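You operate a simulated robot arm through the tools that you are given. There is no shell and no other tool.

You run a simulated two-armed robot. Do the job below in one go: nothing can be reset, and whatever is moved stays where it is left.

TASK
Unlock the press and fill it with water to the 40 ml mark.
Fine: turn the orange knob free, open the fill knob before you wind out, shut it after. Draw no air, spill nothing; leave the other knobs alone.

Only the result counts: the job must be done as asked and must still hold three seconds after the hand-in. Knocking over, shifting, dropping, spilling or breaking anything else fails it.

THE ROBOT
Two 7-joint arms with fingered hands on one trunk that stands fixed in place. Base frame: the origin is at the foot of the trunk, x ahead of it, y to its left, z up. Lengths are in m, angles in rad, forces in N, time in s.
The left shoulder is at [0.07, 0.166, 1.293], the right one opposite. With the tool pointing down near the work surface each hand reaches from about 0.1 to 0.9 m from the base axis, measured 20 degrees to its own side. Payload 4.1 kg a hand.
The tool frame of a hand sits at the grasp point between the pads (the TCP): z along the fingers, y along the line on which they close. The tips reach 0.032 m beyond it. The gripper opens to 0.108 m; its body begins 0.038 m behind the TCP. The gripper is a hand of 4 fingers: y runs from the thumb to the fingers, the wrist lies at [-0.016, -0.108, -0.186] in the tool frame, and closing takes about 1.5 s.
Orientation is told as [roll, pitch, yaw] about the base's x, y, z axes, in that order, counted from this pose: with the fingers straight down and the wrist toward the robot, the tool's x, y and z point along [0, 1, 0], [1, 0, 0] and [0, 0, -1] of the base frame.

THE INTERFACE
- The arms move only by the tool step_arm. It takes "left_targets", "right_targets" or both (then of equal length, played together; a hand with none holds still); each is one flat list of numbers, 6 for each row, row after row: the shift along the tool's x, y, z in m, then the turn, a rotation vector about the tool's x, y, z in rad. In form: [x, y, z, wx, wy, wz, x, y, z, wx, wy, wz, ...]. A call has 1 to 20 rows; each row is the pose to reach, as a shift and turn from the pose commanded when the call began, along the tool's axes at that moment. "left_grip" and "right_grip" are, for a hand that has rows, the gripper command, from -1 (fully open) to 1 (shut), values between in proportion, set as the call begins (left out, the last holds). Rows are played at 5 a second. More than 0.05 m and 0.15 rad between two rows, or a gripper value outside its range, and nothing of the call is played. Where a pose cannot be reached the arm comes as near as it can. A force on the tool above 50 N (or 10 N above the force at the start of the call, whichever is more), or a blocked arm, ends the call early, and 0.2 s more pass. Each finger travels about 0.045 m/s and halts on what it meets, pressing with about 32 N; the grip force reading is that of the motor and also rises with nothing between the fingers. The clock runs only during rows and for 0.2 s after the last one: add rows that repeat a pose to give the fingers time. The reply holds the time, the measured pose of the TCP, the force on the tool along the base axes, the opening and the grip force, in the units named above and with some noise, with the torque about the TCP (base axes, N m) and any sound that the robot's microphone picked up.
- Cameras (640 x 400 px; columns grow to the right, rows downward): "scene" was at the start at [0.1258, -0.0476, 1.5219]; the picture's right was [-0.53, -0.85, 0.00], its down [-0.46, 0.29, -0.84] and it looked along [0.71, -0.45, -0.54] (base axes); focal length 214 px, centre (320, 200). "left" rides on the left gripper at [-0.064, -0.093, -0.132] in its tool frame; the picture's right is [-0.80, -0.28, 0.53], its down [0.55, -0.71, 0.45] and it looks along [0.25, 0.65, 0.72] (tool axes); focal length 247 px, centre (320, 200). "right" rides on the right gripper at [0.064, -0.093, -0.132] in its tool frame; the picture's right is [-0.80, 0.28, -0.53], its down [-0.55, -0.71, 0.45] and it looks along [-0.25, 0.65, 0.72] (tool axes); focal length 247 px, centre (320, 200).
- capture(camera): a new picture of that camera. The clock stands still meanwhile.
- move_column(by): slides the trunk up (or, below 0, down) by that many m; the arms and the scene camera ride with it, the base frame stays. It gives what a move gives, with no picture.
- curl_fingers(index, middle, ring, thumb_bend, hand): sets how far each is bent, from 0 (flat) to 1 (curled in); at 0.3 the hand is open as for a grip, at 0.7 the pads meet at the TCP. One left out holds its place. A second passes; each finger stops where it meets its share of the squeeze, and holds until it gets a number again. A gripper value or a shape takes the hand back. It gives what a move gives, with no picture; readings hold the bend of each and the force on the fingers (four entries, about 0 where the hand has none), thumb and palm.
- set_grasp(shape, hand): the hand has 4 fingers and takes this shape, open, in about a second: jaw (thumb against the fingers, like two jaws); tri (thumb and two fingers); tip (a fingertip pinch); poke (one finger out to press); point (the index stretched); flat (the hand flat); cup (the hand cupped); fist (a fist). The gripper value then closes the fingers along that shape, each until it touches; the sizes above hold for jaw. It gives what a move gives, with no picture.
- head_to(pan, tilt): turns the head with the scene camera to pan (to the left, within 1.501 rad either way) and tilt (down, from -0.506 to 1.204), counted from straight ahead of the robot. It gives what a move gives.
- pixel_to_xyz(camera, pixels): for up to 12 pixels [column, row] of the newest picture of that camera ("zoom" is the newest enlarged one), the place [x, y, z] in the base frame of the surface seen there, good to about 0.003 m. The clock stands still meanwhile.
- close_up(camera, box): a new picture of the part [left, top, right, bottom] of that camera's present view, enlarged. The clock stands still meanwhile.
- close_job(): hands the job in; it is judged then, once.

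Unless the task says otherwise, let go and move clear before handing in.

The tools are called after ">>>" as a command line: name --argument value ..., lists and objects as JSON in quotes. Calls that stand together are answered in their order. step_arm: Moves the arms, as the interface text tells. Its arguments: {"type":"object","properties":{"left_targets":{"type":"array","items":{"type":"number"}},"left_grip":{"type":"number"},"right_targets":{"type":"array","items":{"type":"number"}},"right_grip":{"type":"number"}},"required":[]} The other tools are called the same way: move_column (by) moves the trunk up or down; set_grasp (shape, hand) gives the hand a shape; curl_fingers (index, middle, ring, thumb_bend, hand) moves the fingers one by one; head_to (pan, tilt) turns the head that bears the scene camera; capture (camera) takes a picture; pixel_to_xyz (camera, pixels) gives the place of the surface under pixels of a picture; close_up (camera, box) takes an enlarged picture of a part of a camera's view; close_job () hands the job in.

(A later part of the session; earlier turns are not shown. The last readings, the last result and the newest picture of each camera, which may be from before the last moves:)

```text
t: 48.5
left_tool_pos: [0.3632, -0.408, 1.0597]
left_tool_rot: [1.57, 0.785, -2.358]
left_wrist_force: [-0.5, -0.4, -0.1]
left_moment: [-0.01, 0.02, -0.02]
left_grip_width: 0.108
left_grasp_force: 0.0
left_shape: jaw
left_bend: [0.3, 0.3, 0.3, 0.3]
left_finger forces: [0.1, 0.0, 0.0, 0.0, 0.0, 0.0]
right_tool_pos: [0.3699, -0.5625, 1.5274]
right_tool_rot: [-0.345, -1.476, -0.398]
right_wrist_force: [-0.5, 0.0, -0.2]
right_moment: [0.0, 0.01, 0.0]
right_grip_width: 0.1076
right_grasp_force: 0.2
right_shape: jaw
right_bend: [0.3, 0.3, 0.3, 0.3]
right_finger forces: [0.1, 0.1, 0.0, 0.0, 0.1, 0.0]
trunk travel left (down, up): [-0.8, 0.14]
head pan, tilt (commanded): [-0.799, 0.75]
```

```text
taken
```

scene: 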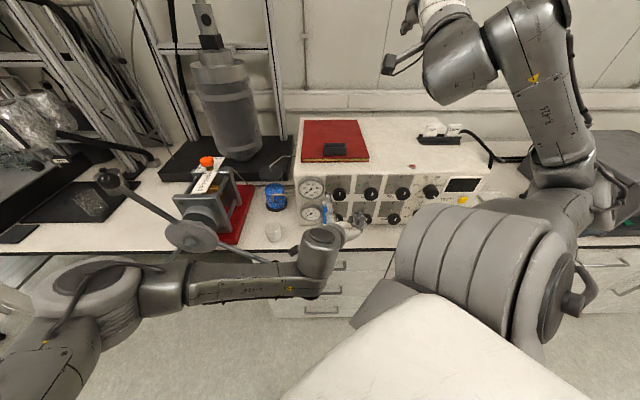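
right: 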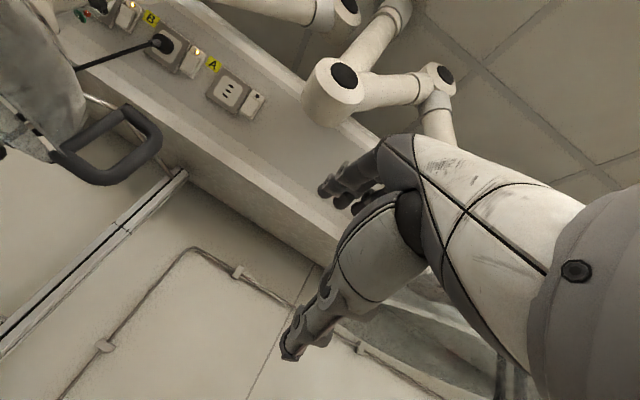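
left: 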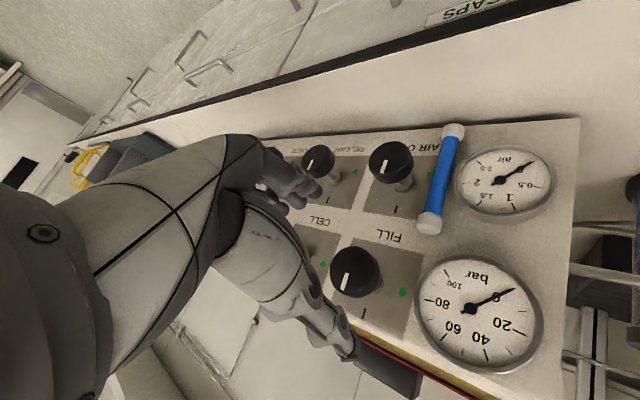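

Pose reached. Before gripping I'll test the full −90° turn in free space.

>>> step_arm --left_targets '[0, 0, 0, 0, 0, -0.14, 0, 0, 0, 0, 0, -0.28, 0, 0, 0, 0, 0, -0.42, 0, 0, 0, 0, 0, -0.56, 0, 0, 0, 0, 0, -0.7, 0, 0, 0, 0, 0, -0.84, 0, 0, 0, 0, 0, -0.98, 0, 0, 0, 0, 0, -1.12, 0, 0, 0, 0, 0, -1.26, 0, 0, 0, 0, 0, -1.4, 0, 0, 0, 0, 0, -1.54, 0, 0, 0, 0, 0, -1.65, 0, 0, 0, 0, 0, -1.65]'

>>> capture --camera "left"

```text
t: 50.5
left_tool_pos: [0.4124, -0.3843, 1.0502]
left_tool_rot: [1.633, -0.221, -2.381]
left_wrist_force: [-0.1, -0.5, 1.3]
left_moment: [0.02, -0.01, 0.05]
left_grip_width: 0.1079
left_grasp_force: 0.1
left_shape: jaw
left_bend: [0.3, 0.3, 0.3, 0.3]
left_finger forces: [0.0, 0.0, 0.0, 0.0, 0.0, 0.0]
right_tool_pos: [0.3684, -0.5646, 1.5278]
right_tool_rot: [-0.341, -1.476, -0.404]
right_wrist_force: [-0.7, -0.1, -0.2]
right_moment: [0.01, -0.02, -0.02]
right_grip_width: 0.108
right_grasp_force: 0.1
right_shape: jaw
right_bend: [0.3, 0.3, 0.3, 0.3]
right_finger forces: [0.1, 0.0, 0.0, 0.0, 0.0, 0.0]
trunk travel left (down, up): [-0.8, 0.14]
head pan, tilt (commanded): [-0.799, 0.75]
stopped in row 9 (left hand): the arm was blocked; the commanded pose is now the measured one
```

```text
taken
```

left: 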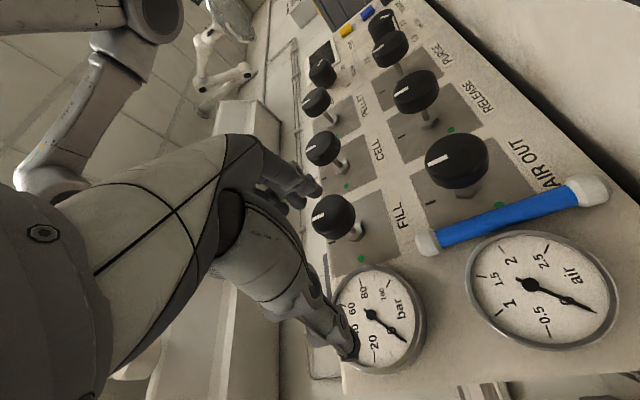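

The full turn is blocked beyond about −0.2 rad past horizontal, so I'll do it in two grips of ~0.8 rad each (from +0.785 to 0). Returning to the start angle in front of FILL.

>>> step_arm --left_targets '[0, 0.0064, -0.02, -0.0008, -0.008, 0.1259, 0, 0.0128, -0.035, -0.0016, -0.016, 0.2518, -0.0002, 0.0192, -0.035, -0.0024, -0.024, 0.3776, -0.0002, 0.0256, -0.03, -0.0032, -0.032, 0.5035, -0.0003, 0.032, -0.03, -0.0039, -0.0401, 0.6294, -0.0004, 0.0384, -0.025, -0.0047, -0.0481, 0.7553, -0.0005, 0.0448, -0.02, -0.0055, -0.0561, 0.8811, -0.0005, 0.0512, -0.0171, -0.0063, -0.0641, 1.007, -0.0005, 0.0512, -0.0171, -0.0063, -0.0641, 1.007]'

>>> capture --camera "left"

```text
t: 52.5
left_tool_pos: [0.3624, -0.4059, 1.0612]
left_tool_rot: [1.568, 0.783, -2.359]
left_wrist_force: [-0.5, -0.1, -0.4]
left_moment: [0.02, -0.01, 0.03]
left_grip_width: 0.108
left_grasp_force: 0.0
left_shape: jaw
left_bend: [0.3, 0.3, 0.3, 0.3]
left_finger forces: [0.0, 0.0, 0.1, 0.1, 0.0, 0.0]
right_tool_pos: [0.3679, -0.563, 1.5272]
right_tool_rot: [-0.348, -1.477, -0.398]
right_wrist_force: [-0.1, -0.4, -0.2]
right_moment: [-0.01, -0.01, -0.01]
right_grip_width: 0.1082
right_grasp_force: 0.1
right_shape: jaw
right_bend: [0.3, 0.3, 0.3, 0.3]
right_finger forces: [0.1, 0.0, 0.1, 0.1, 0.0, 0.0]
trunk travel left (down, up): [-0.8, 0.14]
head pan, tilt (commanded): [-0.799, 0.75]
```

```text
taken
```

left: 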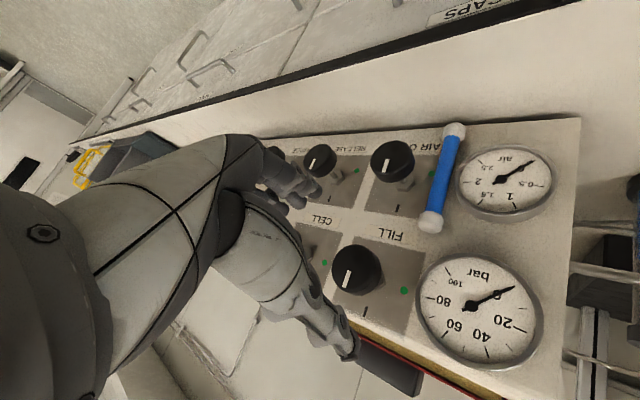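

Zooming to check that the tool axis (expected at about (353,267)) lines up with the knob face centre.

>>> close_up --camera "left" --box '[313, 235, 393, 305]'

>>> pixel_to_xyz --camera "left" --pixels '[[353, 267], [342, 275], [366, 260], [350, 285], [355, 250], [340, 265], [368, 272]]'

```text
5.71 times, centred on (353, 270) of left
```

zoom: 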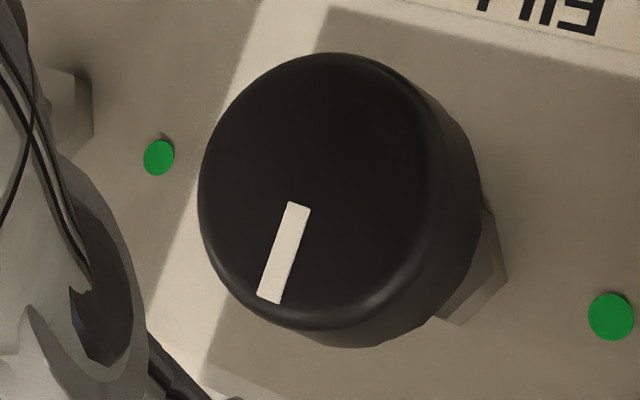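

```text
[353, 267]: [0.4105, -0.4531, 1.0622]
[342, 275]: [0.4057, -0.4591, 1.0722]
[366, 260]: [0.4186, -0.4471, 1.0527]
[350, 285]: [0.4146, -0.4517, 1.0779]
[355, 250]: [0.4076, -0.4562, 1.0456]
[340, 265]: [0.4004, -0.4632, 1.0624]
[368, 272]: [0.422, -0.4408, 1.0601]
```

The axis lines up with the knob face centre (352,268) within a pixel or two. I'll narrow the opening to ~0.075 m to stay clear of CELL and the tube, then look.

>>> step_arm --left_targets '[0, 0, 0.01, 0, 0, 0, 0, 0, 0.02, 0, 0, 0, 0, 0, 0.02, 0, 0, 0, 0, 0, 0.02, 0, 0, 0]' --left_grip -0.4

>>> capture --camera "left"

>>> close_up --camera "scene" --box '[290, 160, 430, 280]'

```text
t: 53.5
left_tool_pos: [0.376, -0.4204, 1.061]
left_tool_rot: [1.569, 0.782, -2.362]
left_wrist_force: [0.2, -0.9, 0.0]
left_moment: [0.01, -0.02, 0.02]
left_grip_width: 0.0758
left_grasp_force: 0.0
left_shape: jaw
left_bend: [0.27, 0.37, 0.35, 0.61]
left_finger forces: [0.0, 0.0, 0.0, 0.0, 0.0, 0.0]
right_tool_pos: [0.3688, -0.5638, 1.5273]
right_tool_rot: [-0.34, -1.476, -0.406]
right_wrist_force: [-0.4, 0.5, -0.6]
right_moment: [-0.02, -0.01, 0.02]
right_grip_width: 0.1079
right_grasp_force: 0.1
right_shape: jaw
right_bend: [0.3, 0.3, 0.3, 0.3]
right_finger forces: [0.1, 0.1, 0.0, 0.0, 0.0, 0.0]
trunk travel left (down, up): [-0.8, 0.14]
head pan, tilt (commanded): [-0.799, 0.75]
```

```text
taken
```

left: 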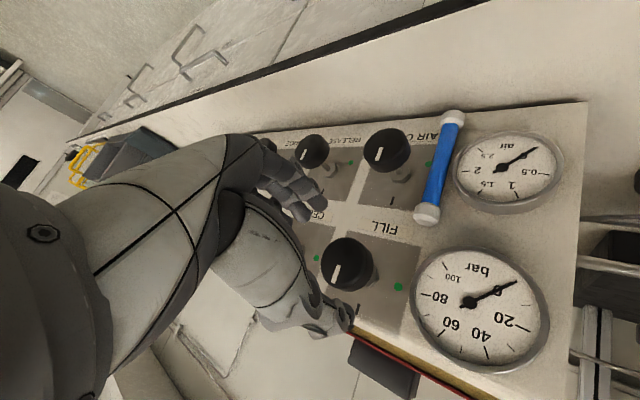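

```text
3.33 times, centred on (360, 220) of scene
```

zoom: 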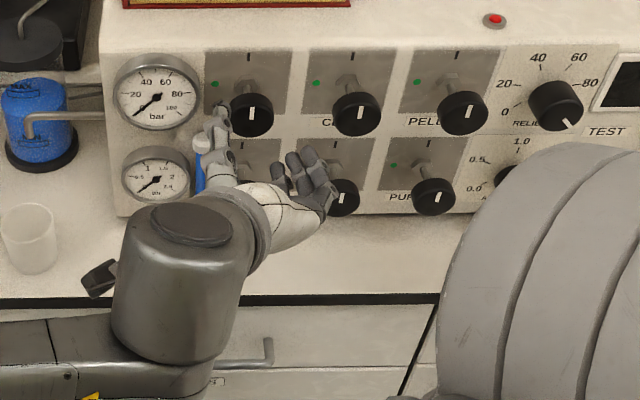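

At −0.4 the jaw is lopsided (thumb bend 0.61, close to the knob edge). I'll set all fingers and thumb evenly to 0.4 instead.

>>> curl_fingers --hand "left" --index 0.4 --middle 0.4 --ring 0.4 --thumb_bend 0.4

>>> capture --camera "left"

>>> close_up --camera "scene" --box '[290, 160, 430, 280]'

```text
t: 54.5
left_tool_pos: [0.3763, -0.4211, 1.0628]
left_tool_rot: [1.569, 0.782, -2.36]
left_wrist_force: [0.8, -0.6, 0.0]
left_moment: [0.01, 0.01, 0.01]
left_grip_width: 0.0823
left_grasp_force: 0.2
left_shape: fingers
left_bend: [0.4, 0.4, 0.4, 0.4]
left_finger forces: [0.1, 0.0, 0.0, 0.0, 0.1, 0.1]
right_tool_pos: [0.3691, -0.5629, 1.5273]
right_tool_rot: [-0.342, -1.479, -0.403]
right_wrist_force: [0.3, 0.6, -0.2]
right_moment: [0.03, 0.01, 0.03]
right_grip_width: 0.1079
right_grasp_force: 0.0
right_shape: jaw
right_bend: [0.3, 0.3, 0.3, 0.3]
right_finger forces: [0.0, 0.0, 0.1, 0.1, 0.0, 0.1]
trunk travel left (down, up): [-0.8, 0.14]
head pan, tilt (commanded): [-0.799, 0.75]
```

```text
taken
```

left: 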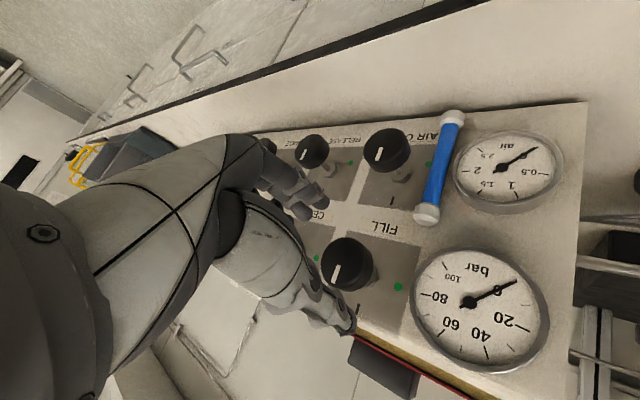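

```text
3.33 times, centred on (360, 220) of scene
```

zoom: 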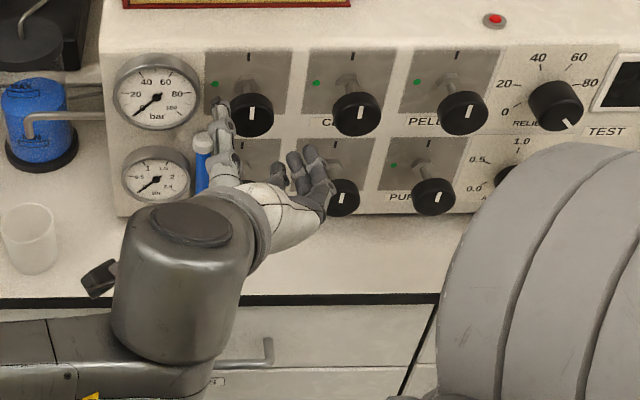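

The hand is evenly open at 0.082 m. Advancing 5 cm so the pads straddle the FILL knob.

>>> step_arm --left_targets '[0, 0, 0.015, 0, 0, 0, 0, 0, 0.03, 0, 0, 0, 0, 0, 0.042, 0, 0, 0, 0, 0, 0.051, 0, 0, 0, 0, 0, 0.051, 0, 0, 0]'

>>> capture --camera "left"

>>> close_up --camera "scene" --box '[290, 160, 430, 280]'

```text
t: 55.7
left_tool_pos: [0.4122, -0.4577, 1.0627]
left_tool_rot: [1.569, 0.784, -2.362]
left_wrist_force: [-0.5, 0.2, 0.4]
left_moment: [-0.02, 0.02, 0.03]
left_grip_width: 0.0823
left_grasp_force: 0.1
left_shape: fingers
left_bend: [0.4, 0.4, 0.4, 0.4]
left_finger forces: [0.0, 0.0, 0.0, 0.0, 0.0, 0.0]
right_tool_pos: [0.3681, -0.5638, 1.5271]
right_tool_rot: [-0.343, -1.475, -0.401]
right_wrist_force: [-0.5, -0.6, -0.9]
right_moment: [0.0, -0.03, 0.04]
right_grip_width: 0.1077
right_grasp_force: 0.0
right_shape: jaw
right_bend: [0.3, 0.3, 0.3, 0.3]
right_finger forces: [0.0, 0.0, 0.0, 0.1, 0.0, 0.1]
trunk travel left (down, up): [-0.8, 0.14]
head pan, tilt (commanded): [-0.799, 0.75]
```

```text
taken
```

left: 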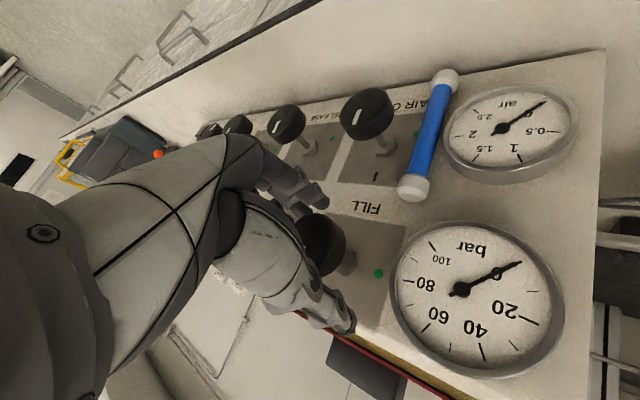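

```text
3.33 times, centred on (360, 220) of scene
```

zoom: 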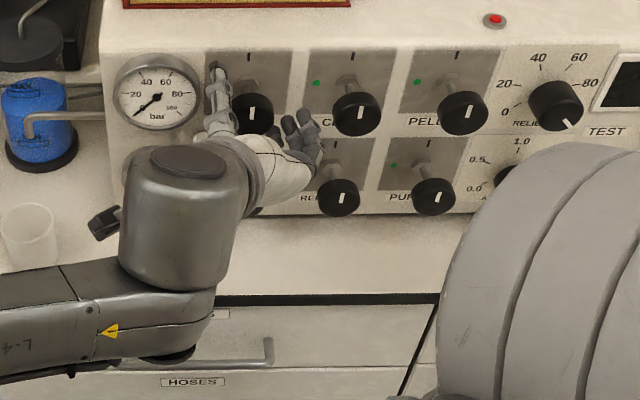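

The knob sits between thumb and fingers with no contact. Closing evenly with the fingers.

>>> curl_fingers --hand "left" --index 0.75 --middle 0.75 --ring 0.75 --thumb_bend 0.75

>>> close_up --camera "left" --box '[240, 160, 440, 360]'

```text
t: 56.7
left_tool_pos: [0.4127, -0.4593, 1.061]
left_tool_rot: [1.568, 0.781, -2.361]
left_wrist_force: [3.8, -10.6, -1.2]
left_moment: [-0.16, -0.21, 0.24]
left_grip_width: 0.0322
left_grasp_force: 25.3
left_shape: fingers
left_bend: [0.71, 0.63, 0.74, 0.6]
left_finger forces: [13.6, 14.3, 3.8, 0.1, 19.8, 0.0]
right_tool_pos: [0.3698, -0.5658, 1.5243]
right_tool_rot: [-0.325, -1.473, -0.419]
right_wrist_force: [-0.2, 0.0, -1.0]
right_moment: [-0.02, 0.0, 0.04]
right_grip_width: 0.1077
right_grasp_force: 0.0
right_shape: jaw
right_bend: [0.3, 0.3, 0.3, 0.3]
right_finger forces: [0.0, 0.1, 0.0, 0.0, 0.1, 0.0]
trunk travel left (down, up): [-0.8, 0.14]
head pan, tilt (commanded): [-0.799, 0.75]
```

```text
2.00 times, centred on (340, 260) of left
```

zoom: 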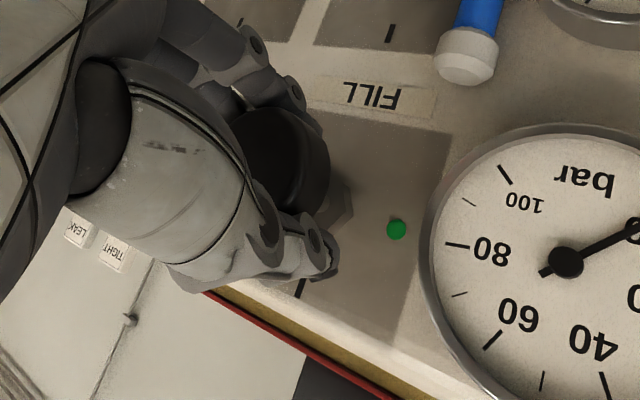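

Firm grip (fingers 14/14/4 N, thumb 20 N). Turning counter-clockwise 0.4 rad first.

>>> step_arm --left_targets '[0, 0, 0, 0, 0, -0.1, 0, 0, 0, 0, 0, -0.2, 0, 0, 0, 0, 0, -0.3, 0, 0, 0, 0, 0, -0.4]'

>>> close_up --camera "scene" --box '[290, 160, 430, 280]'

>>> capture --camera "left"

```text
t: 57.7
left_tool_pos: [0.4113, -0.4598, 1.0626]
left_tool_rot: [1.567, 0.382, -2.363]
left_wrist_force: [3.4, -11.2, 1.4]
left_moment: [-0.03, -0.14, 0.31]
left_grip_width: 0.0319
left_grasp_force: 26.5
left_shape: fingers
left_bend: [0.71, 0.63, 0.75, 0.61]
left_finger forces: [13.9, 14.6, 4.3, 0.1, 19.1, 0.0]
right_tool_pos: [0.3695, -0.5657, 1.5262]
right_tool_rot: [-0.325, -1.475, -0.419]
right_wrist_force: [0.6, -0.6, 0.6]
right_moment: [0.02, -0.01, 0.0]
right_grip_width: 0.1079
right_grasp_force: 0.0
right_shape: jaw
right_bend: [0.3, 0.3, 0.3, 0.3]
right_finger forces: [0.0, 0.0, 0.0, 0.0, 0.1, 0.0]
trunk travel left (down, up): [-0.8, 0.14]
head pan, tilt (commanded): [-0.799, 0.75]
```

```text
3.33 times, centred on (360, 220) of scene
```

zoom: 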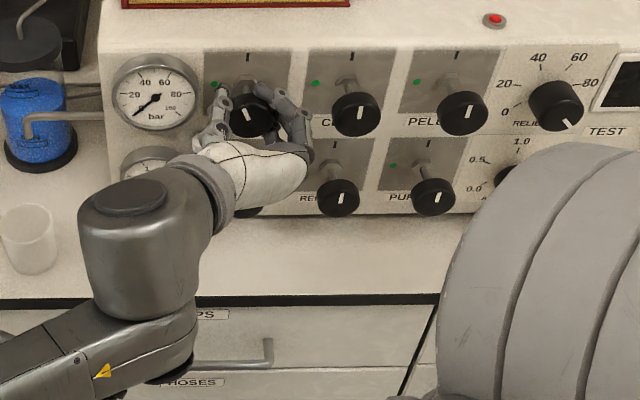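

```text
taken
```

left: 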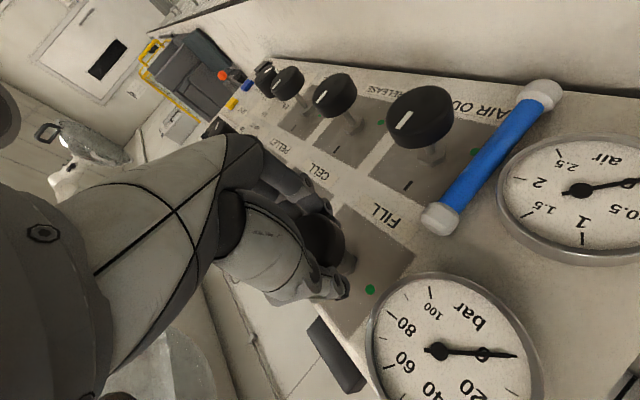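

The white mark is turning toward the green dot. Continuing another 0.38 rad to the horizontal hand pose.

>>> step_arm --left_targets '[0, 0, 0, 0, 0, -0.1, 0, 0, 0, 0, 0, -0.2, 0, 0, 0, 0, 0, -0.3, 0, 0, 0, 0, 0, -0.38]'

>>> close_up --camera "scene" --box '[290, 160, 430, 280]'

>>> capture --camera "left"

```text
t: 58.7
left_tool_pos: [0.4155, -0.4562, 1.062]
left_tool_rot: [1.575, 0.02, -2.353]
left_wrist_force: [-7.3, -16.6, 3.4]
left_moment: [0.07, 0.01, -0.13]
left_grip_width: 0.031
left_grasp_force: 23.6
left_shape: fingers
left_bend: [0.71, 0.6, 0.75, 0.65]
left_finger forces: [14.0, 15.1, 2.1, 0.0, 15.9, 0.1]
right_tool_pos: [0.3634, -0.569, 1.5274]
right_tool_rot: [-0.297, -1.479, -0.449]
right_wrist_force: [0.1, -0.6, 0.3]
right_moment: [0.02, 0.02, 0.01]
right_grip_width: 0.108
right_grasp_force: 0.1
right_shape: jaw
right_bend: [0.3, 0.3, 0.3, 0.3]
right_finger forces: [0.1, 0.0, 0.1, 0.0, 0.1, 0.0]
trunk travel left (down, up): [-0.8, 0.14]
head pan, tilt (commanded): [-0.799, 0.75]
```

```text
3.33 times, centred on (360, 220) of scene
```

zoom: 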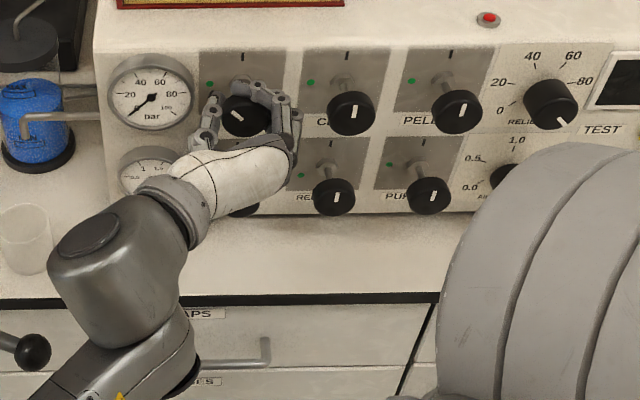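

```text
taken
```

left: 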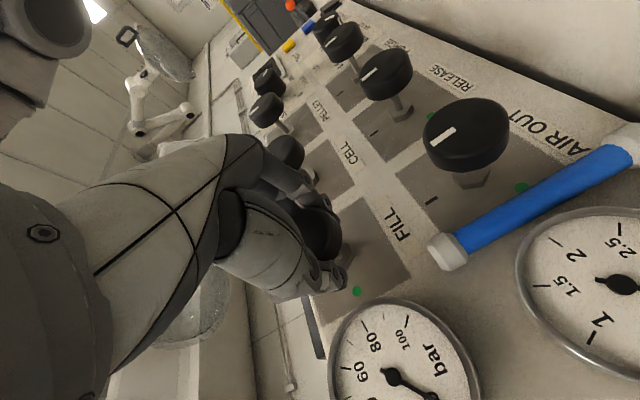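

The camera view shifted slightly (trunk flexing a bit), and the mark's direction needs a closer look.

>>> close_up --camera "scene" --box '[325, 175, 365, 205]'

>>> close_up --camera "left" --box '[240, 150, 400, 310]'

```text
13.33 times, centred on (345, 190) of scene
```

zoom: 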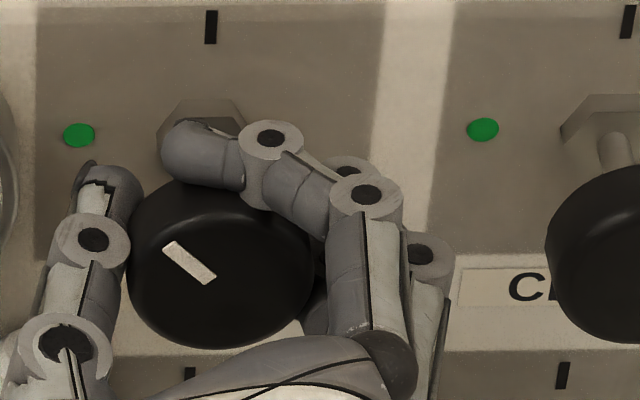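

```text
2.50 times, centred on (320, 230) of left
```

zoom: 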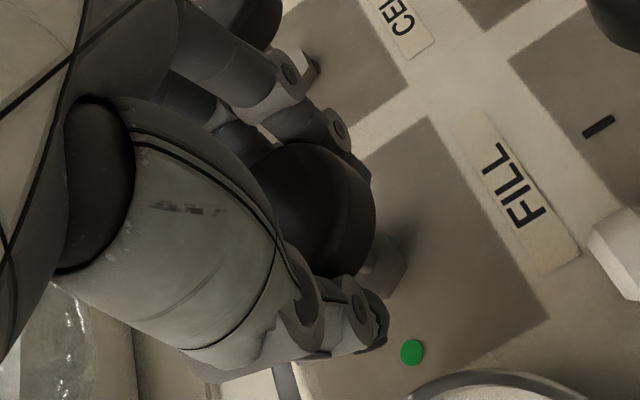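

The mark now points up-left, about half way. I'll open the fingers evenly and rotate the hand back to re-grip.

>>> curl_fingers --hand "left" --index 0.38 --middle 0.38 --ring 0.38 --thumb_bend 0.38

>>> close_up --camera "scene" --box '[325, 170, 381, 205]'

```text
t: 59.7
left_tool_pos: [0.4203, -0.4516, 1.0569]
left_tool_rot: [1.567, 0.018, -2.351]
left_wrist_force: [-0.1, -0.5, 0.3]
left_moment: [0.02, 0.03, 0.01]
left_grip_width: 0.0873
left_grasp_force: 0.0
left_shape: fingers
left_bend: [0.38, 0.38, 0.38, 0.38]
left_finger forces: [0.1, 0.0, 0.0, 0.1, 0.0, 0.0]
right_tool_pos: [0.3692, -0.5632, 1.5272]
right_tool_rot: [-0.342, -1.477, -0.403]
right_wrist_force: [-0.7, 0.4, -0.2]
right_moment: [-0.01, -0.02, 0.01]
right_grip_width: 0.1081
right_grasp_force: 0.0
right_shape: jaw
right_bend: [0.3, 0.3, 0.3, 0.3]
right_finger forces: [0.0, 0.0, 0.1, 0.1, 0.1, 0.0]
trunk travel left (down, up): [-0.8, 0.14]
head pan, tilt (commanded): [-0.799, 0.75]
```

```text
11.43 times, centred on (353, 188) of scene
```

zoom: 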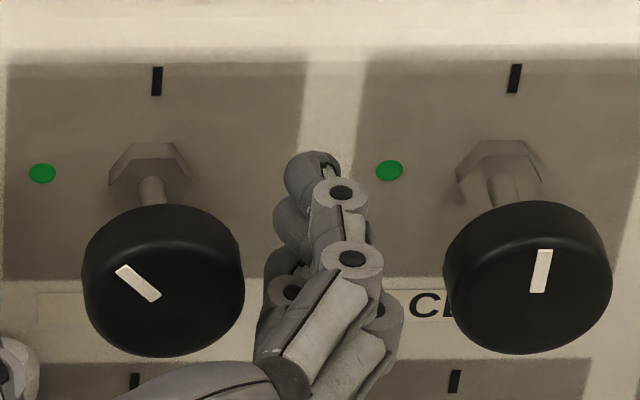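

Released cleanly; the TCP sprang 8 mm left, so I'll re-centre while rotating back +0.93 rad with the fingers open.

>>> step_arm --left_targets '[0.0055, 0.0085, 0, 0, 0, 0, 0.0055, 0.0085, 0, 0, 0, 0.13, 0.0055, 0.0085, 0, 0, 0, 0.26, 0.0055, 0.0085, 0, 0, 0, 0.39, 0.0055, 0.0085, 0, 0, 0, 0.52, 0.0055, 0.0085, 0, 0, 0, 0.65, 0.0055, 0.0085, 0, 0, 0, 0.78, 0.0055, 0.0085, 0, 0, 0, 0.93, 0.0055, 0.0085, 0, 0, 0, 0.93]'

>>> capture --camera "left"

>>> close_up --camera "scene" --box '[290, 160, 430, 280]'

```text
t: 61.7
left_tool_pos: [0.4054, -0.4627, 1.0672]
left_tool_rot: [1.57, 0.934, -2.362]
left_wrist_force: [0.8, 0.1, 0.6]
left_moment: [0.02, 0.01, -0.02]
left_grip_width: 0.0876
left_grasp_force: 0.0
left_shape: fingers
left_bend: [0.38, 0.38, 0.38, 0.38]
left_finger forces: [0.0, 0.1, 0.0, 0.1, 0.0, 0.0]
right_tool_pos: [0.3687, -0.5623, 1.5286]
right_tool_rot: [-0.345, -1.476, -0.399]
right_wrist_force: [0.7, -1.0, 0.0]
right_moment: [0.01, 0.03, -0.01]
right_grip_width: 0.1078
right_grasp_force: 0.1
right_shape: jaw
right_bend: [0.3, 0.3, 0.3, 0.3]
right_finger forces: [0.1, 0.0, 0.0, 0.0, 0.0, 0.0]
trunk travel left (down, up): [-0.8, 0.14]
head pan, tilt (commanded): [-0.799, 0.75]
```

```text
taken
```

left: 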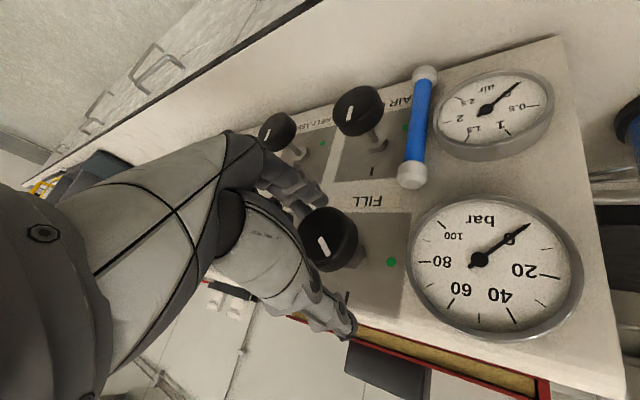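

```text
3.33 times, centred on (360, 220) of scene
```

zoom: 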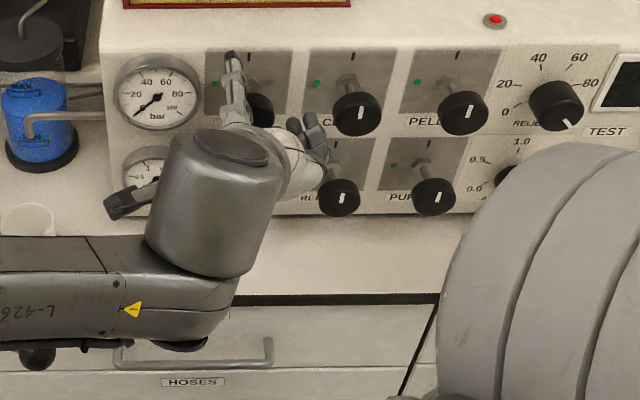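

The TCP is now about 1 cm right and 5 mm high of the knob axis, so I'll re-centre before closing.

>>> step_arm --left_targets '[-0.011, -0.0019, -0.001, 0, 0, 0, -0.011, -0.0019, -0.001, 0, 0, 0, -0.011, -0.0019, -0.001, 0, 0, 0]'

>>> capture --camera "left"

```text
t: 62.5
left_tool_pos: [0.4127, -0.4558, 1.062]
left_tool_rot: [1.569, 0.932, -2.361]
left_wrist_force: [0.6, -0.2, 0.5]
left_moment: [-0.01, -0.02, 0.0]
left_grip_width: 0.0875
left_grasp_force: 0.0
left_shape: fingers
left_bend: [0.38, 0.38, 0.38, 0.38]
left_finger forces: [0.0, 0.1, 0.0, 0.0, 0.0, 0.0]
right_tool_pos: [0.368, -0.5631, 1.5268]
right_tool_rot: [-0.341, -1.476, -0.406]
right_wrist_force: [-0.6, -0.1, 0.7]
right_moment: [-0.01, -0.01, 0.0]
right_grip_width: 0.1077
right_grasp_force: 0.0
right_shape: jaw
right_bend: [0.3, 0.3, 0.3, 0.3]
right_finger forces: [0.1, 0.0, 0.0, 0.0, 0.1, 0.0]
trunk travel left (down, up): [-0.8, 0.14]
head pan, tilt (commanded): [-0.799, 0.75]
```

```text
taken
```

left: 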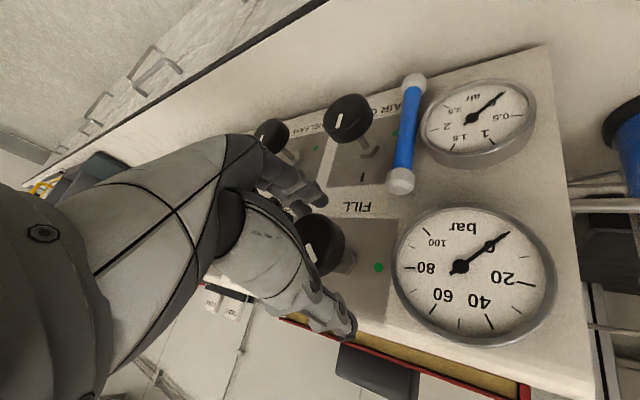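

TCP now reads (0.4127,-0.4558,1.062), on the knob axis. Closing again.

>>> curl_fingers --hand "left" --index 0.75 --middle 0.75 --ring 0.75 --thumb_bend 0.75

>>> step_arm --left_targets '[0, 0, 0, 0, 0, -0.1, 0, 0, 0, 0, 0, -0.2, 0, 0, 0, 0, 0, -0.3, 0, 0, 0, 0, 0, -0.4, 0, 0, 0, 0, 0, -0.5, 0, 0, 0, 0, 0, -0.6, 0, 0, 0, 0, 0, -0.7]'

>>> close_up --camera "scene" --box '[325, 170, 381, 205]'

```text
t: 63.5
left_tool_pos: [0.4121, -0.4571, 1.0607]
left_tool_rot: [1.567, 0.934, -2.365]
left_wrist_force: [0.6, -10.0, -9.2]
left_moment: [-0.02, -0.04, 0.19]
left_grip_width: 0.033
left_grasp_force: 24.4
left_shape: fingers
left_bend: [0.69, 0.62, 0.74, 0.6]
left_finger forces: [13.5, 13.5, 6.6, 0.0, 15.6, 0.1]
right_tool_pos: [0.3697, -0.5667, 1.5249]
right_tool_rot: [-0.323, -1.474, -0.422]
right_wrist_force: [-0.4, 0.9, -0.1]
right_moment: [0.01, 0.01, 0.02]
right_grip_width: 0.1079
right_grasp_force: 0.1
right_shape: jaw
right_bend: [0.3, 0.3, 0.3, 0.3]
right_finger forces: [0.1, 0.0, 0.1, 0.0, 0.0, 0.0]
trunk travel left (down, up): [-0.8, 0.14]
head pan, tilt (commanded): [-0.799, 0.75]
```

```text
t: 65.1
left_tool_pos: [0.4132, -0.4583, 1.0599]
left_tool_rot: [1.567, 0.234, -2.36]
left_wrist_force: [-2.4, -13.3, -8.0]
left_moment: [0.15, 0.06, 0.13]
left_grip_width: 0.0325
left_grasp_force: 22.8
left_shape: fingers
left_bend: [0.7, 0.62, 0.74, 0.61]
left_finger forces: [14.0, 12.9, 4.9, 0.0, 14.6, 0.0]
right_tool_pos: [0.3685, -0.5675, 1.5256]
right_tool_rot: [-0.314, -1.474, -0.431]
right_wrist_force: [0.0, 0.1, 0.6]
right_moment: [-0.03, -0.02, 0.03]
right_grip_width: 0.1081
right_grasp_force: 0.1
right_shape: jaw
right_bend: [0.3, 0.3, 0.3, 0.3]
right_finger forces: [0.0, 0.1, 0.0, 0.1, 0.0, 0.1]
trunk travel left (down, up): [-0.8, 0.14]
head pan, tilt (commanded): [-0.799, 0.75]
```

```text
11.43 times, centred on (353, 188) of scene
```

zoom: 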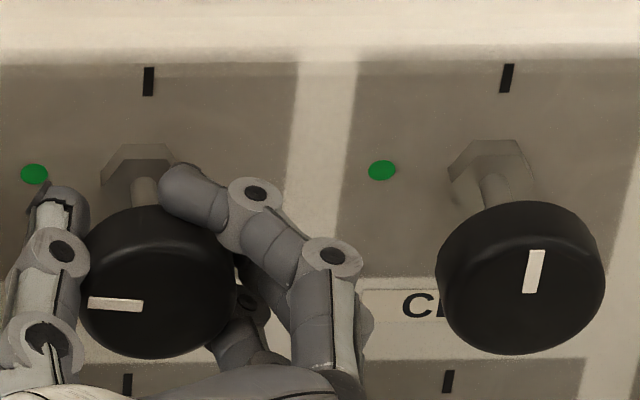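

The mark is nearly at the green dot (about 1.47 rad). A final 0.12 rad.

>>> step_arm --left_targets '[0, 0, 0, 0, 0, -0.06, 0, 0, 0, 0, 0, -0.12]'

>>> close_up --camera "scene" --box '[325, 170, 381, 205]'

```text
t: 65.7
left_tool_pos: [0.4121, -0.459, 1.0607]
left_tool_rot: [1.568, 0.114, -2.361]
left_wrist_force: [-2.6, -13.4, -7.5]
left_moment: [0.11, 0.05, 0.11]
left_grip_width: 0.0326
left_grasp_force: 23.3
left_shape: fingers
left_bend: [0.7, 0.62, 0.74, 0.61]
left_finger forces: [14.4, 12.9, 4.6, 0.0, 14.3, 0.0]
right_tool_pos: [0.3697, -0.5677, 1.5243]
right_tool_rot: [-0.314, -1.475, -0.429]
right_wrist_force: [-0.2, 0.2, -0.3]
right_moment: [0.02, -0.01, -0.06]
right_grip_width: 0.1078
right_grasp_force: 0.3
right_shape: jaw
right_bend: [0.3, 0.3, 0.3, 0.3]
right_finger forces: [0.1, 0.0, 0.0, 0.0, 0.0, 0.0]
trunk travel left (down, up): [-0.8, 0.14]
head pan, tilt (commanded): [-0.799, 0.75]
```

```text
11.43 times, centred on (353, 188) of scene
```

zoom: 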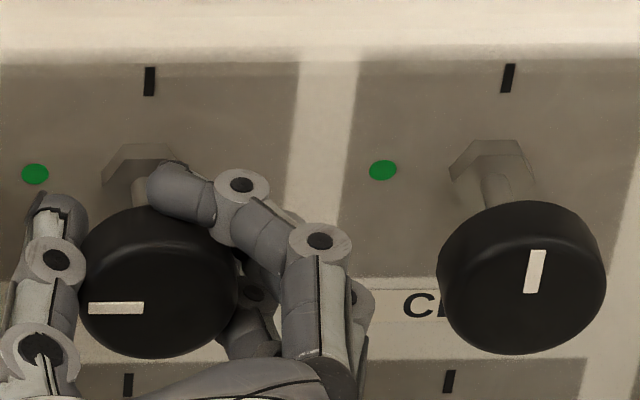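

The FILL mark now points straight at the green dot. Releasing and backing off.

>>> curl_fingers --hand "left" --index 0.38 --middle 0.38 --ring 0.38 --thumb_bend 0.38

>>> step_arm --left_targets '[0, 0, -0.02, 0, 0, 0, 0, 0, -0.04, 0, 0, 0, 0, 0, -0.07, 0, 0, 0, 0, 0, -0.07, 0, 0, 0]'

>>> capture --camera "left"

>>> close_up --camera "scene" --box '[290, 160, 430, 260]'

```text
t: 66.7
left_tool_pos: [0.413, -0.4559, 1.0621]
left_tool_rot: [1.569, 0.112, -2.358]
left_wrist_force: [0.4, 0.5, -0.6]
left_moment: [-0.01, -0.02, -0.02]
left_grip_width: 0.0873
left_grasp_force: 0.1
left_shape: fingers
left_bend: [0.38, 0.38, 0.38, 0.38]
left_finger forces: [0.0, 0.0, 0.1, 0.0, 0.0, 0.0]
right_tool_pos: [0.3686, -0.5634, 1.527]
right_tool_rot: [-0.343, -1.476, -0.404]
right_wrist_force: [0.1, 0.3, 0.2]
right_moment: [0.02, 0.03, -0.02]
right_grip_width: 0.108
right_grasp_force: 0.0
right_shape: jaw
right_bend: [0.3, 0.3, 0.3, 0.3]
right_finger forces: [0.0, 0.0, 0.1, 0.0, 0.1, 0.0]
trunk travel left (down, up): [-0.8, 0.14]
head pan, tilt (commanded): [-0.799, 0.75]
```

```text
t: 67.7
left_tool_pos: [0.3628, -0.4062, 1.0614]
left_tool_rot: [1.57, 0.112, -2.361]
left_wrist_force: [0.4, 0.0, 0.2]
left_moment: [0.0, -0.03, 0.01]
left_grip_width: 0.0873
left_grasp_force: 0.1
left_shape: fingers
left_bend: [0.38, 0.38, 0.38, 0.38]
left_finger forces: [0.1, 0.0, 0.1, 0.1, 0.0, 0.0]
right_tool_pos: [0.3689, -0.5628, 1.5276]
right_tool_rot: [-0.339, -1.477, -0.403]
right_wrist_force: [-0.3, -0.8, -0.1]
right_moment: [-0.01, -0.02, 0.0]
right_grip_width: 0.108
right_grasp_force: 0.0
right_shape: jaw
right_bend: [0.3, 0.3, 0.3, 0.3]
right_finger forces: [0.1, 0.0, 0.0, 0.0, 0.0, 0.0]
trunk travel left (down, up): [-0.8, 0.14]
head pan, tilt (commanded): [-0.799, 0.75]
```

```text
taken
```

left: 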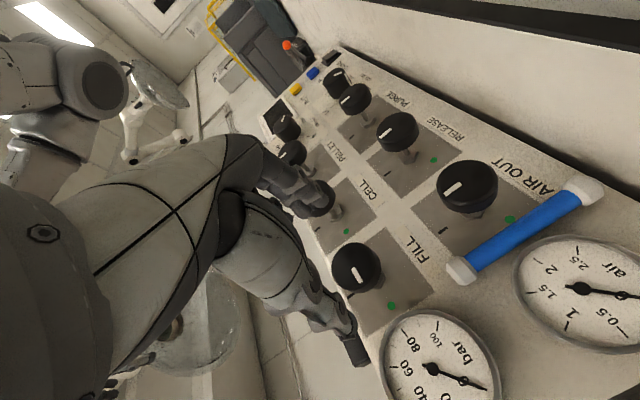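

```text
4.00 times, centred on (360, 210) of scene
```

zoom: 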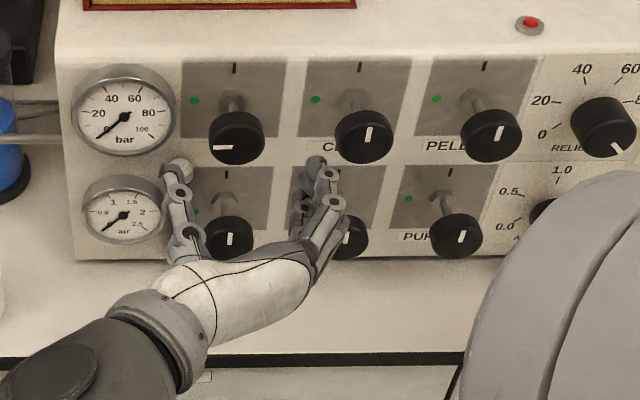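

FILL is open (mark left) and all other knobs still point up. Next the left hand goes in front of the wheel hub.

>>> step_arm --left_targets '[0.0109, -0.0353, -0.0199, 0, 0, 0, 0.0218, -0.0707, -0.0398, 0, 0, 0, 0.0327, -0.106, -0.0597, 0, 0, 0, 0.0435, -0.1413, -0.0796, 0, 0, 0, 0.0544, -0.1767, -0.0995, 0, 0, 0, 0.0653, -0.212, -0.1194, 0, 0, 0, 0.0575, -0.2518, -0.1254, 0, 0, -0.02, 0.0497, -0.2916, -0.1315, 0, 0, -0.04, 0.0419, -0.3314, -0.1375, 0, 0, -0.06, 0.034, -0.3711, -0.1435, 0, 0, -0.08, 0.0262, -0.4109, -0.1496, 0, 0, -0.1, 0.0184, -0.4507, -0.1556, 0, 0, -0.112, 0.0184, -0.4507, -0.1556, 0, 0, -0.112]'

>>> head_to --pan -0.25 --tilt 0.75

>>> capture --camera "scene"

```text
t: 70.5
left_tool_pos: [0.5686, 0.0193, 1.1317]
left_tool_rot: [1.568, 0.001, -2.36]
left_wrist_force: [-0.4, 0.3, -0.7]
left_moment: [0.02, 0.0, 0.0]
left_grip_width: 0.0876
left_grasp_force: 0.0
left_shape: fingers
left_bend: [0.38, 0.38, 0.38, 0.38]
left_finger forces: [0.1, 0.1, 0.0, 0.0, 0.0, 0.0]
right_tool_pos: [0.3693, -0.5642, 1.5268]
right_tool_rot: [-0.339, -1.478, -0.406]
right_wrist_force: [-0.9, -1.1, 0.2]
right_moment: [-0.01, 0.03, 0.02]
right_grip_width: 0.108
right_grasp_force: 0.1
right_shape: jaw
right_bend: [0.3, 0.3, 0.3, 0.3]
right_finger forces: [0.1, 0.0, 0.0, 0.0, 0.0, 0.0]
trunk travel left (down, up): [-0.8, 0.14]
head pan, tilt (commanded): [-0.799, 0.75]
```

```text
t: 71.5
left_tool_pos: [0.5685, 0.0173, 1.1321]
left_tool_rot: [1.571, 0.0, -2.36]
left_wrist_force: [0.4, 0.1, -0.1]
left_moment: [-0.03, -0.02, 0.0]
left_grip_width: 0.0874
left_grasp_force: 0.0
left_shape: fingers
left_bend: [0.38, 0.38, 0.38, 0.38]
left_finger forces: [0.0, 0.0, 0.0, 0.0, 0.0, 0.0]
right_tool_pos: [0.3688, -0.5638, 1.5263]
right_tool_rot: [-0.343, -1.476, -0.402]
right_wrist_force: [1.1, -0.4, 0.0]
right_moment: [0.01, 0.0, 0.0]
right_grip_width: 0.108
right_grasp_force: 0.1
right_shape: jaw
right_bend: [0.3, 0.3, 0.3, 0.3]
right_finger forces: [0.1, 0.1, 0.0, 0.0, 0.1, 0.0]
trunk travel left (down, up): [-0.8, 0.14]
head pan, tilt (commanded): [-0.25, 0.75]
```

```text
taken
```

scene: 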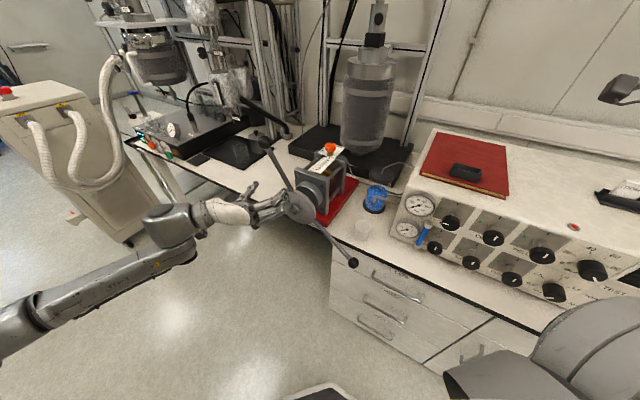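

The left hand is in front of the wheel. I'll lower the trunk 0.15 m to centre the arm's reach on the wheel, then re-measure wheel geometry.

>>> move_column --by -0.15

>>> capture --camera "scene"

>>> close_up --camera "scene" --box '[230, 90, 390, 240]'

```text
t: 73.2
left_tool_pos: [0.5688, 0.0184, 0.9814]
left_tool_rot: [1.57, 0.0, -2.359]
left_wrist_force: [0.6, 0.1, 0.3]
left_moment: [0.05, -0.02, -0.04]
left_grip_width: 0.0876
left_grasp_force: 0.1
left_shape: fingers
left_bend: [0.38, 0.38, 0.38, 0.38]
left_finger forces: [0.0, 0.0, 0.1, 0.0, 0.1, 0.0]
right_tool_pos: [0.3694, -0.5626, 1.3781]
right_tool_rot: [-0.345, -1.476, -0.4]
right_wrist_force: [-0.1, 0.0, -0.6]
right_moment: [0.01, -0.02, 0.03]
right_grip_width: 0.1076
right_grasp_force: 0.1
right_shape: jaw
right_bend: [0.3, 0.3, 0.3, 0.3]
right_finger forces: [0.0, 0.1, 0.1, 0.0, 0.0, 0.0]
trunk travel left (down, up): [-0.65, 0.29]
head pan, tilt (commanded): [-0.25, 0.75]
```

```text
taken
```

scene: 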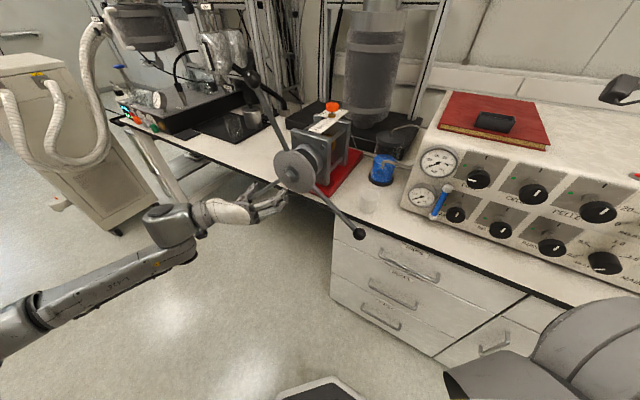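

```text
2.67 times, centred on (310, 165) of scene
```

zoom: 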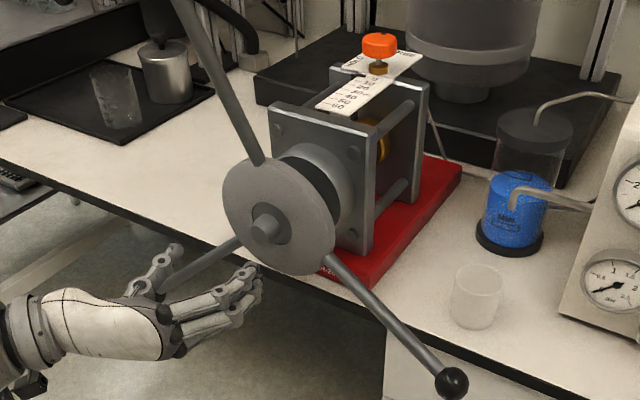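

Clear view of the wheel. Measuring disc, stub, spokes and balls.

>>> pixel_to_xyz --camera "zoom" --pixels '[[265, 225], [240, 190], [300, 200], [245, 240], [310, 255], [230, 90], [380, 310], [450, 383], [210, 262], [200, 30], [350, 300], [120, 215]]'

>>> pixel_to_xyz --camera "scene" --pixels '[[247, 77], [358, 234], [295, 171], [292, 168], [240, 180], [332, 205], [380, 240], [320, 215]]'

```text
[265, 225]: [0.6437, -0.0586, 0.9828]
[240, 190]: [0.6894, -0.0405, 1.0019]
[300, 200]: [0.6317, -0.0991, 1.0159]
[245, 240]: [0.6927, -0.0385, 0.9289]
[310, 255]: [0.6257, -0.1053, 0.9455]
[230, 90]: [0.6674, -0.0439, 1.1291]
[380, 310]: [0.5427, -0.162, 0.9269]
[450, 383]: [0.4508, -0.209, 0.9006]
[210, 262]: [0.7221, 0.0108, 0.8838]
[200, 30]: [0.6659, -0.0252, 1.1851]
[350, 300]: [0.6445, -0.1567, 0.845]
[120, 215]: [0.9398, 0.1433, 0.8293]
```

```text
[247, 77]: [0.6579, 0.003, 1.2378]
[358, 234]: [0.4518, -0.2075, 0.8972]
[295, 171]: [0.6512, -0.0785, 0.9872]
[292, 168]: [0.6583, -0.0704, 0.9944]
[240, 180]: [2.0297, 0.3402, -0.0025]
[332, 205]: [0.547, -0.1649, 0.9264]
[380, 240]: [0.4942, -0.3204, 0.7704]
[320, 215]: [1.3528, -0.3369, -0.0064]
```

Geometry: axis at s≈−0.414, z≈0.983, disc face n≈−0.517, spokes at about 102°, 222°, 342° (from panel-right, counter-clockwise). I'll close the left hand to a beak and bring it in front of the gap right of the top spoke.

>>> step_arm --left_targets '[0.02, 0.012, 0, 0, 0, 0, 0.04, 0.024, 0, 0, 0, 0, 0.06, 0.036, 0, 0, 0, 0, 0.08, 0.048, 0, 0, 0, 0, 0.1, 0.06, 0, 0, 0, 0, 0.12, 0.07, 0, 0, 0, 0, 0.139, 0.081, 0, 0, 0, 0, 0.139, 0.081, 0, 0, 0, 0]' --left_grip 1

>>> close_up --camera "scene" --box '[180, 60, 380, 260]'

>>> capture --camera "left"

```text
t: 75.0
left_tool_pos: [0.5121, -0.0384, 1.1201]
left_tool_rot: [1.569, 0.0, -2.358]
left_wrist_force: [-0.6, 0.1, -0.3]
left_moment: [0.02, 0.02, -0.01]
left_grip_width: 0.0003
left_grasp_force: 32.0
left_shape: jaw
left_bend: [0.7, 0.7, 0.7, 0.48]
left_finger forces: [0.0, 0.1, 0.1, 0.1, 0.0, 0.1]
right_tool_pos: [0.3697, -0.5635, 1.3776]
right_tool_rot: [-0.348, -1.476, -0.399]
right_wrist_force: [0.3, 0.4, 0.6]
right_moment: [-0.03, -0.03, -0.01]
right_grip_width: 0.1077
right_grasp_force: 0.1
right_shape: jaw
right_bend: [0.3, 0.3, 0.3, 0.3]
right_finger forces: [0.0, 0.0, 0.0, 0.1, 0.0, 0.0]
trunk travel left (down, up): [-0.65, 0.29]
head pan, tilt (commanded): [-0.25, 0.75]
```

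```text
2.00 times, centred on (280, 160) of scene
```

zoom: 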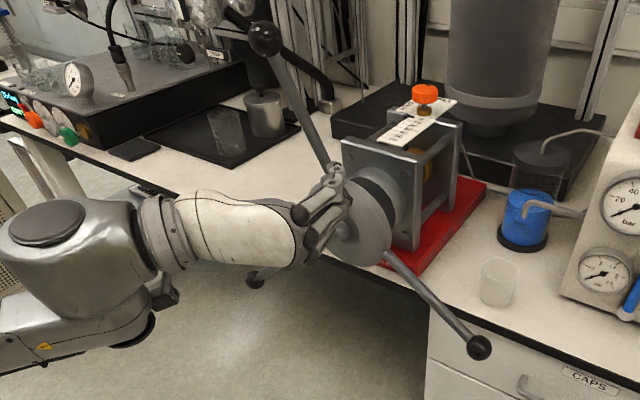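

```text
taken
```

left: 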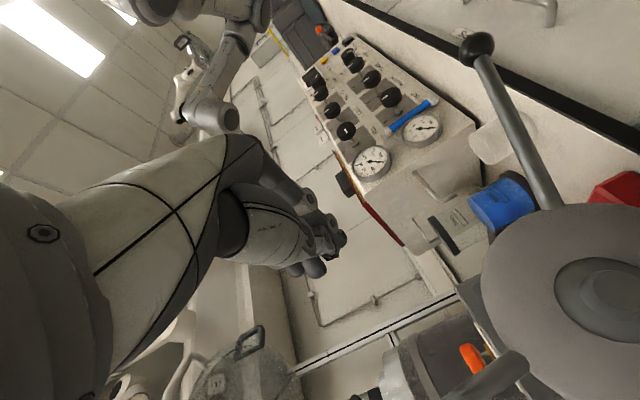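

The beak is closed at (0.512,-0.038,1.120). Inserting it between the spokes by 0.116 m along the wheel axis.

>>> step_arm --left_targets '[0, 0, 0.04, 0, 0, 0, 0, 0, 0.08, 0, 0, 0, 0, 0, 0.116, 0, 0, 0, 0, 0, 0.116, 0, 0, 0]'

>>> close_up --camera "scene" --box '[220, 60, 380, 220]'

>>> capture --camera "left"

```text
t: 76.0
left_tool_pos: [0.5929, -0.1207, 1.1196]
left_tool_rot: [1.572, 0.001, -2.36]
left_wrist_force: [-0.4, -0.1, 0.3]
left_moment: [0.01, -0.02, 0.0]
left_grip_width: 0.0001
left_grasp_force: 32.0
left_shape: jaw
left_bend: [0.7, 0.7, 0.7, 0.48]
left_finger forces: [0.0, 0.0, 0.0, 0.0, 0.0, 0.0]
right_tool_pos: [0.3696, -0.5631, 1.3769]
right_tool_rot: [-0.349, -1.476, -0.397]
right_wrist_force: [-0.5, -0.2, -0.1]
right_moment: [0.0, 0.01, 0.04]
right_grip_width: 0.1079
right_grasp_force: 0.0
right_shape: jaw
right_bend: [0.3, 0.3, 0.3, 0.3]
right_finger forces: [0.0, 0.0, 0.0, 0.0, 0.0, 0.0]
trunk travel left (down, up): [-0.65, 0.29]
head pan, tilt (commanded): [-0.25, 0.75]
```

```text
2.50 times, centred on (300, 140) of scene
```

zoom: 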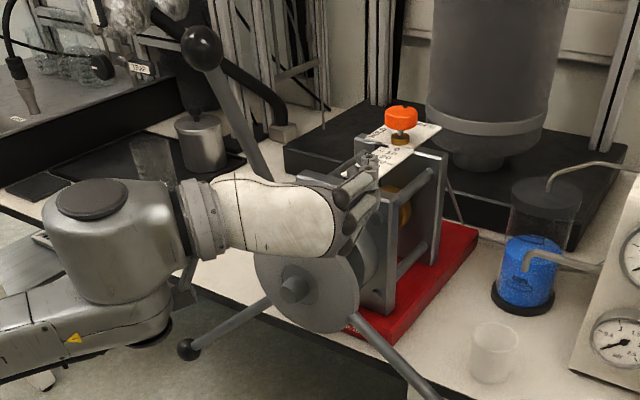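

```text
taken
```

left: 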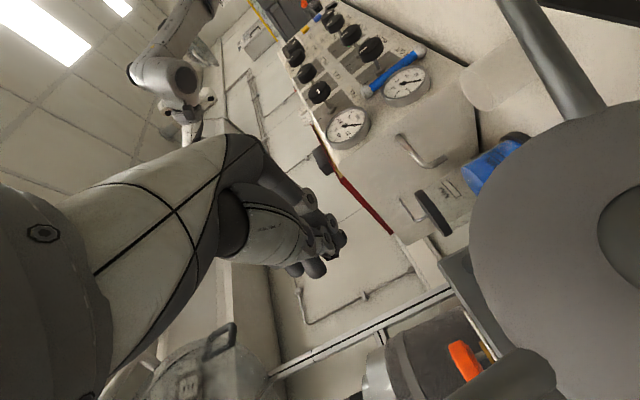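

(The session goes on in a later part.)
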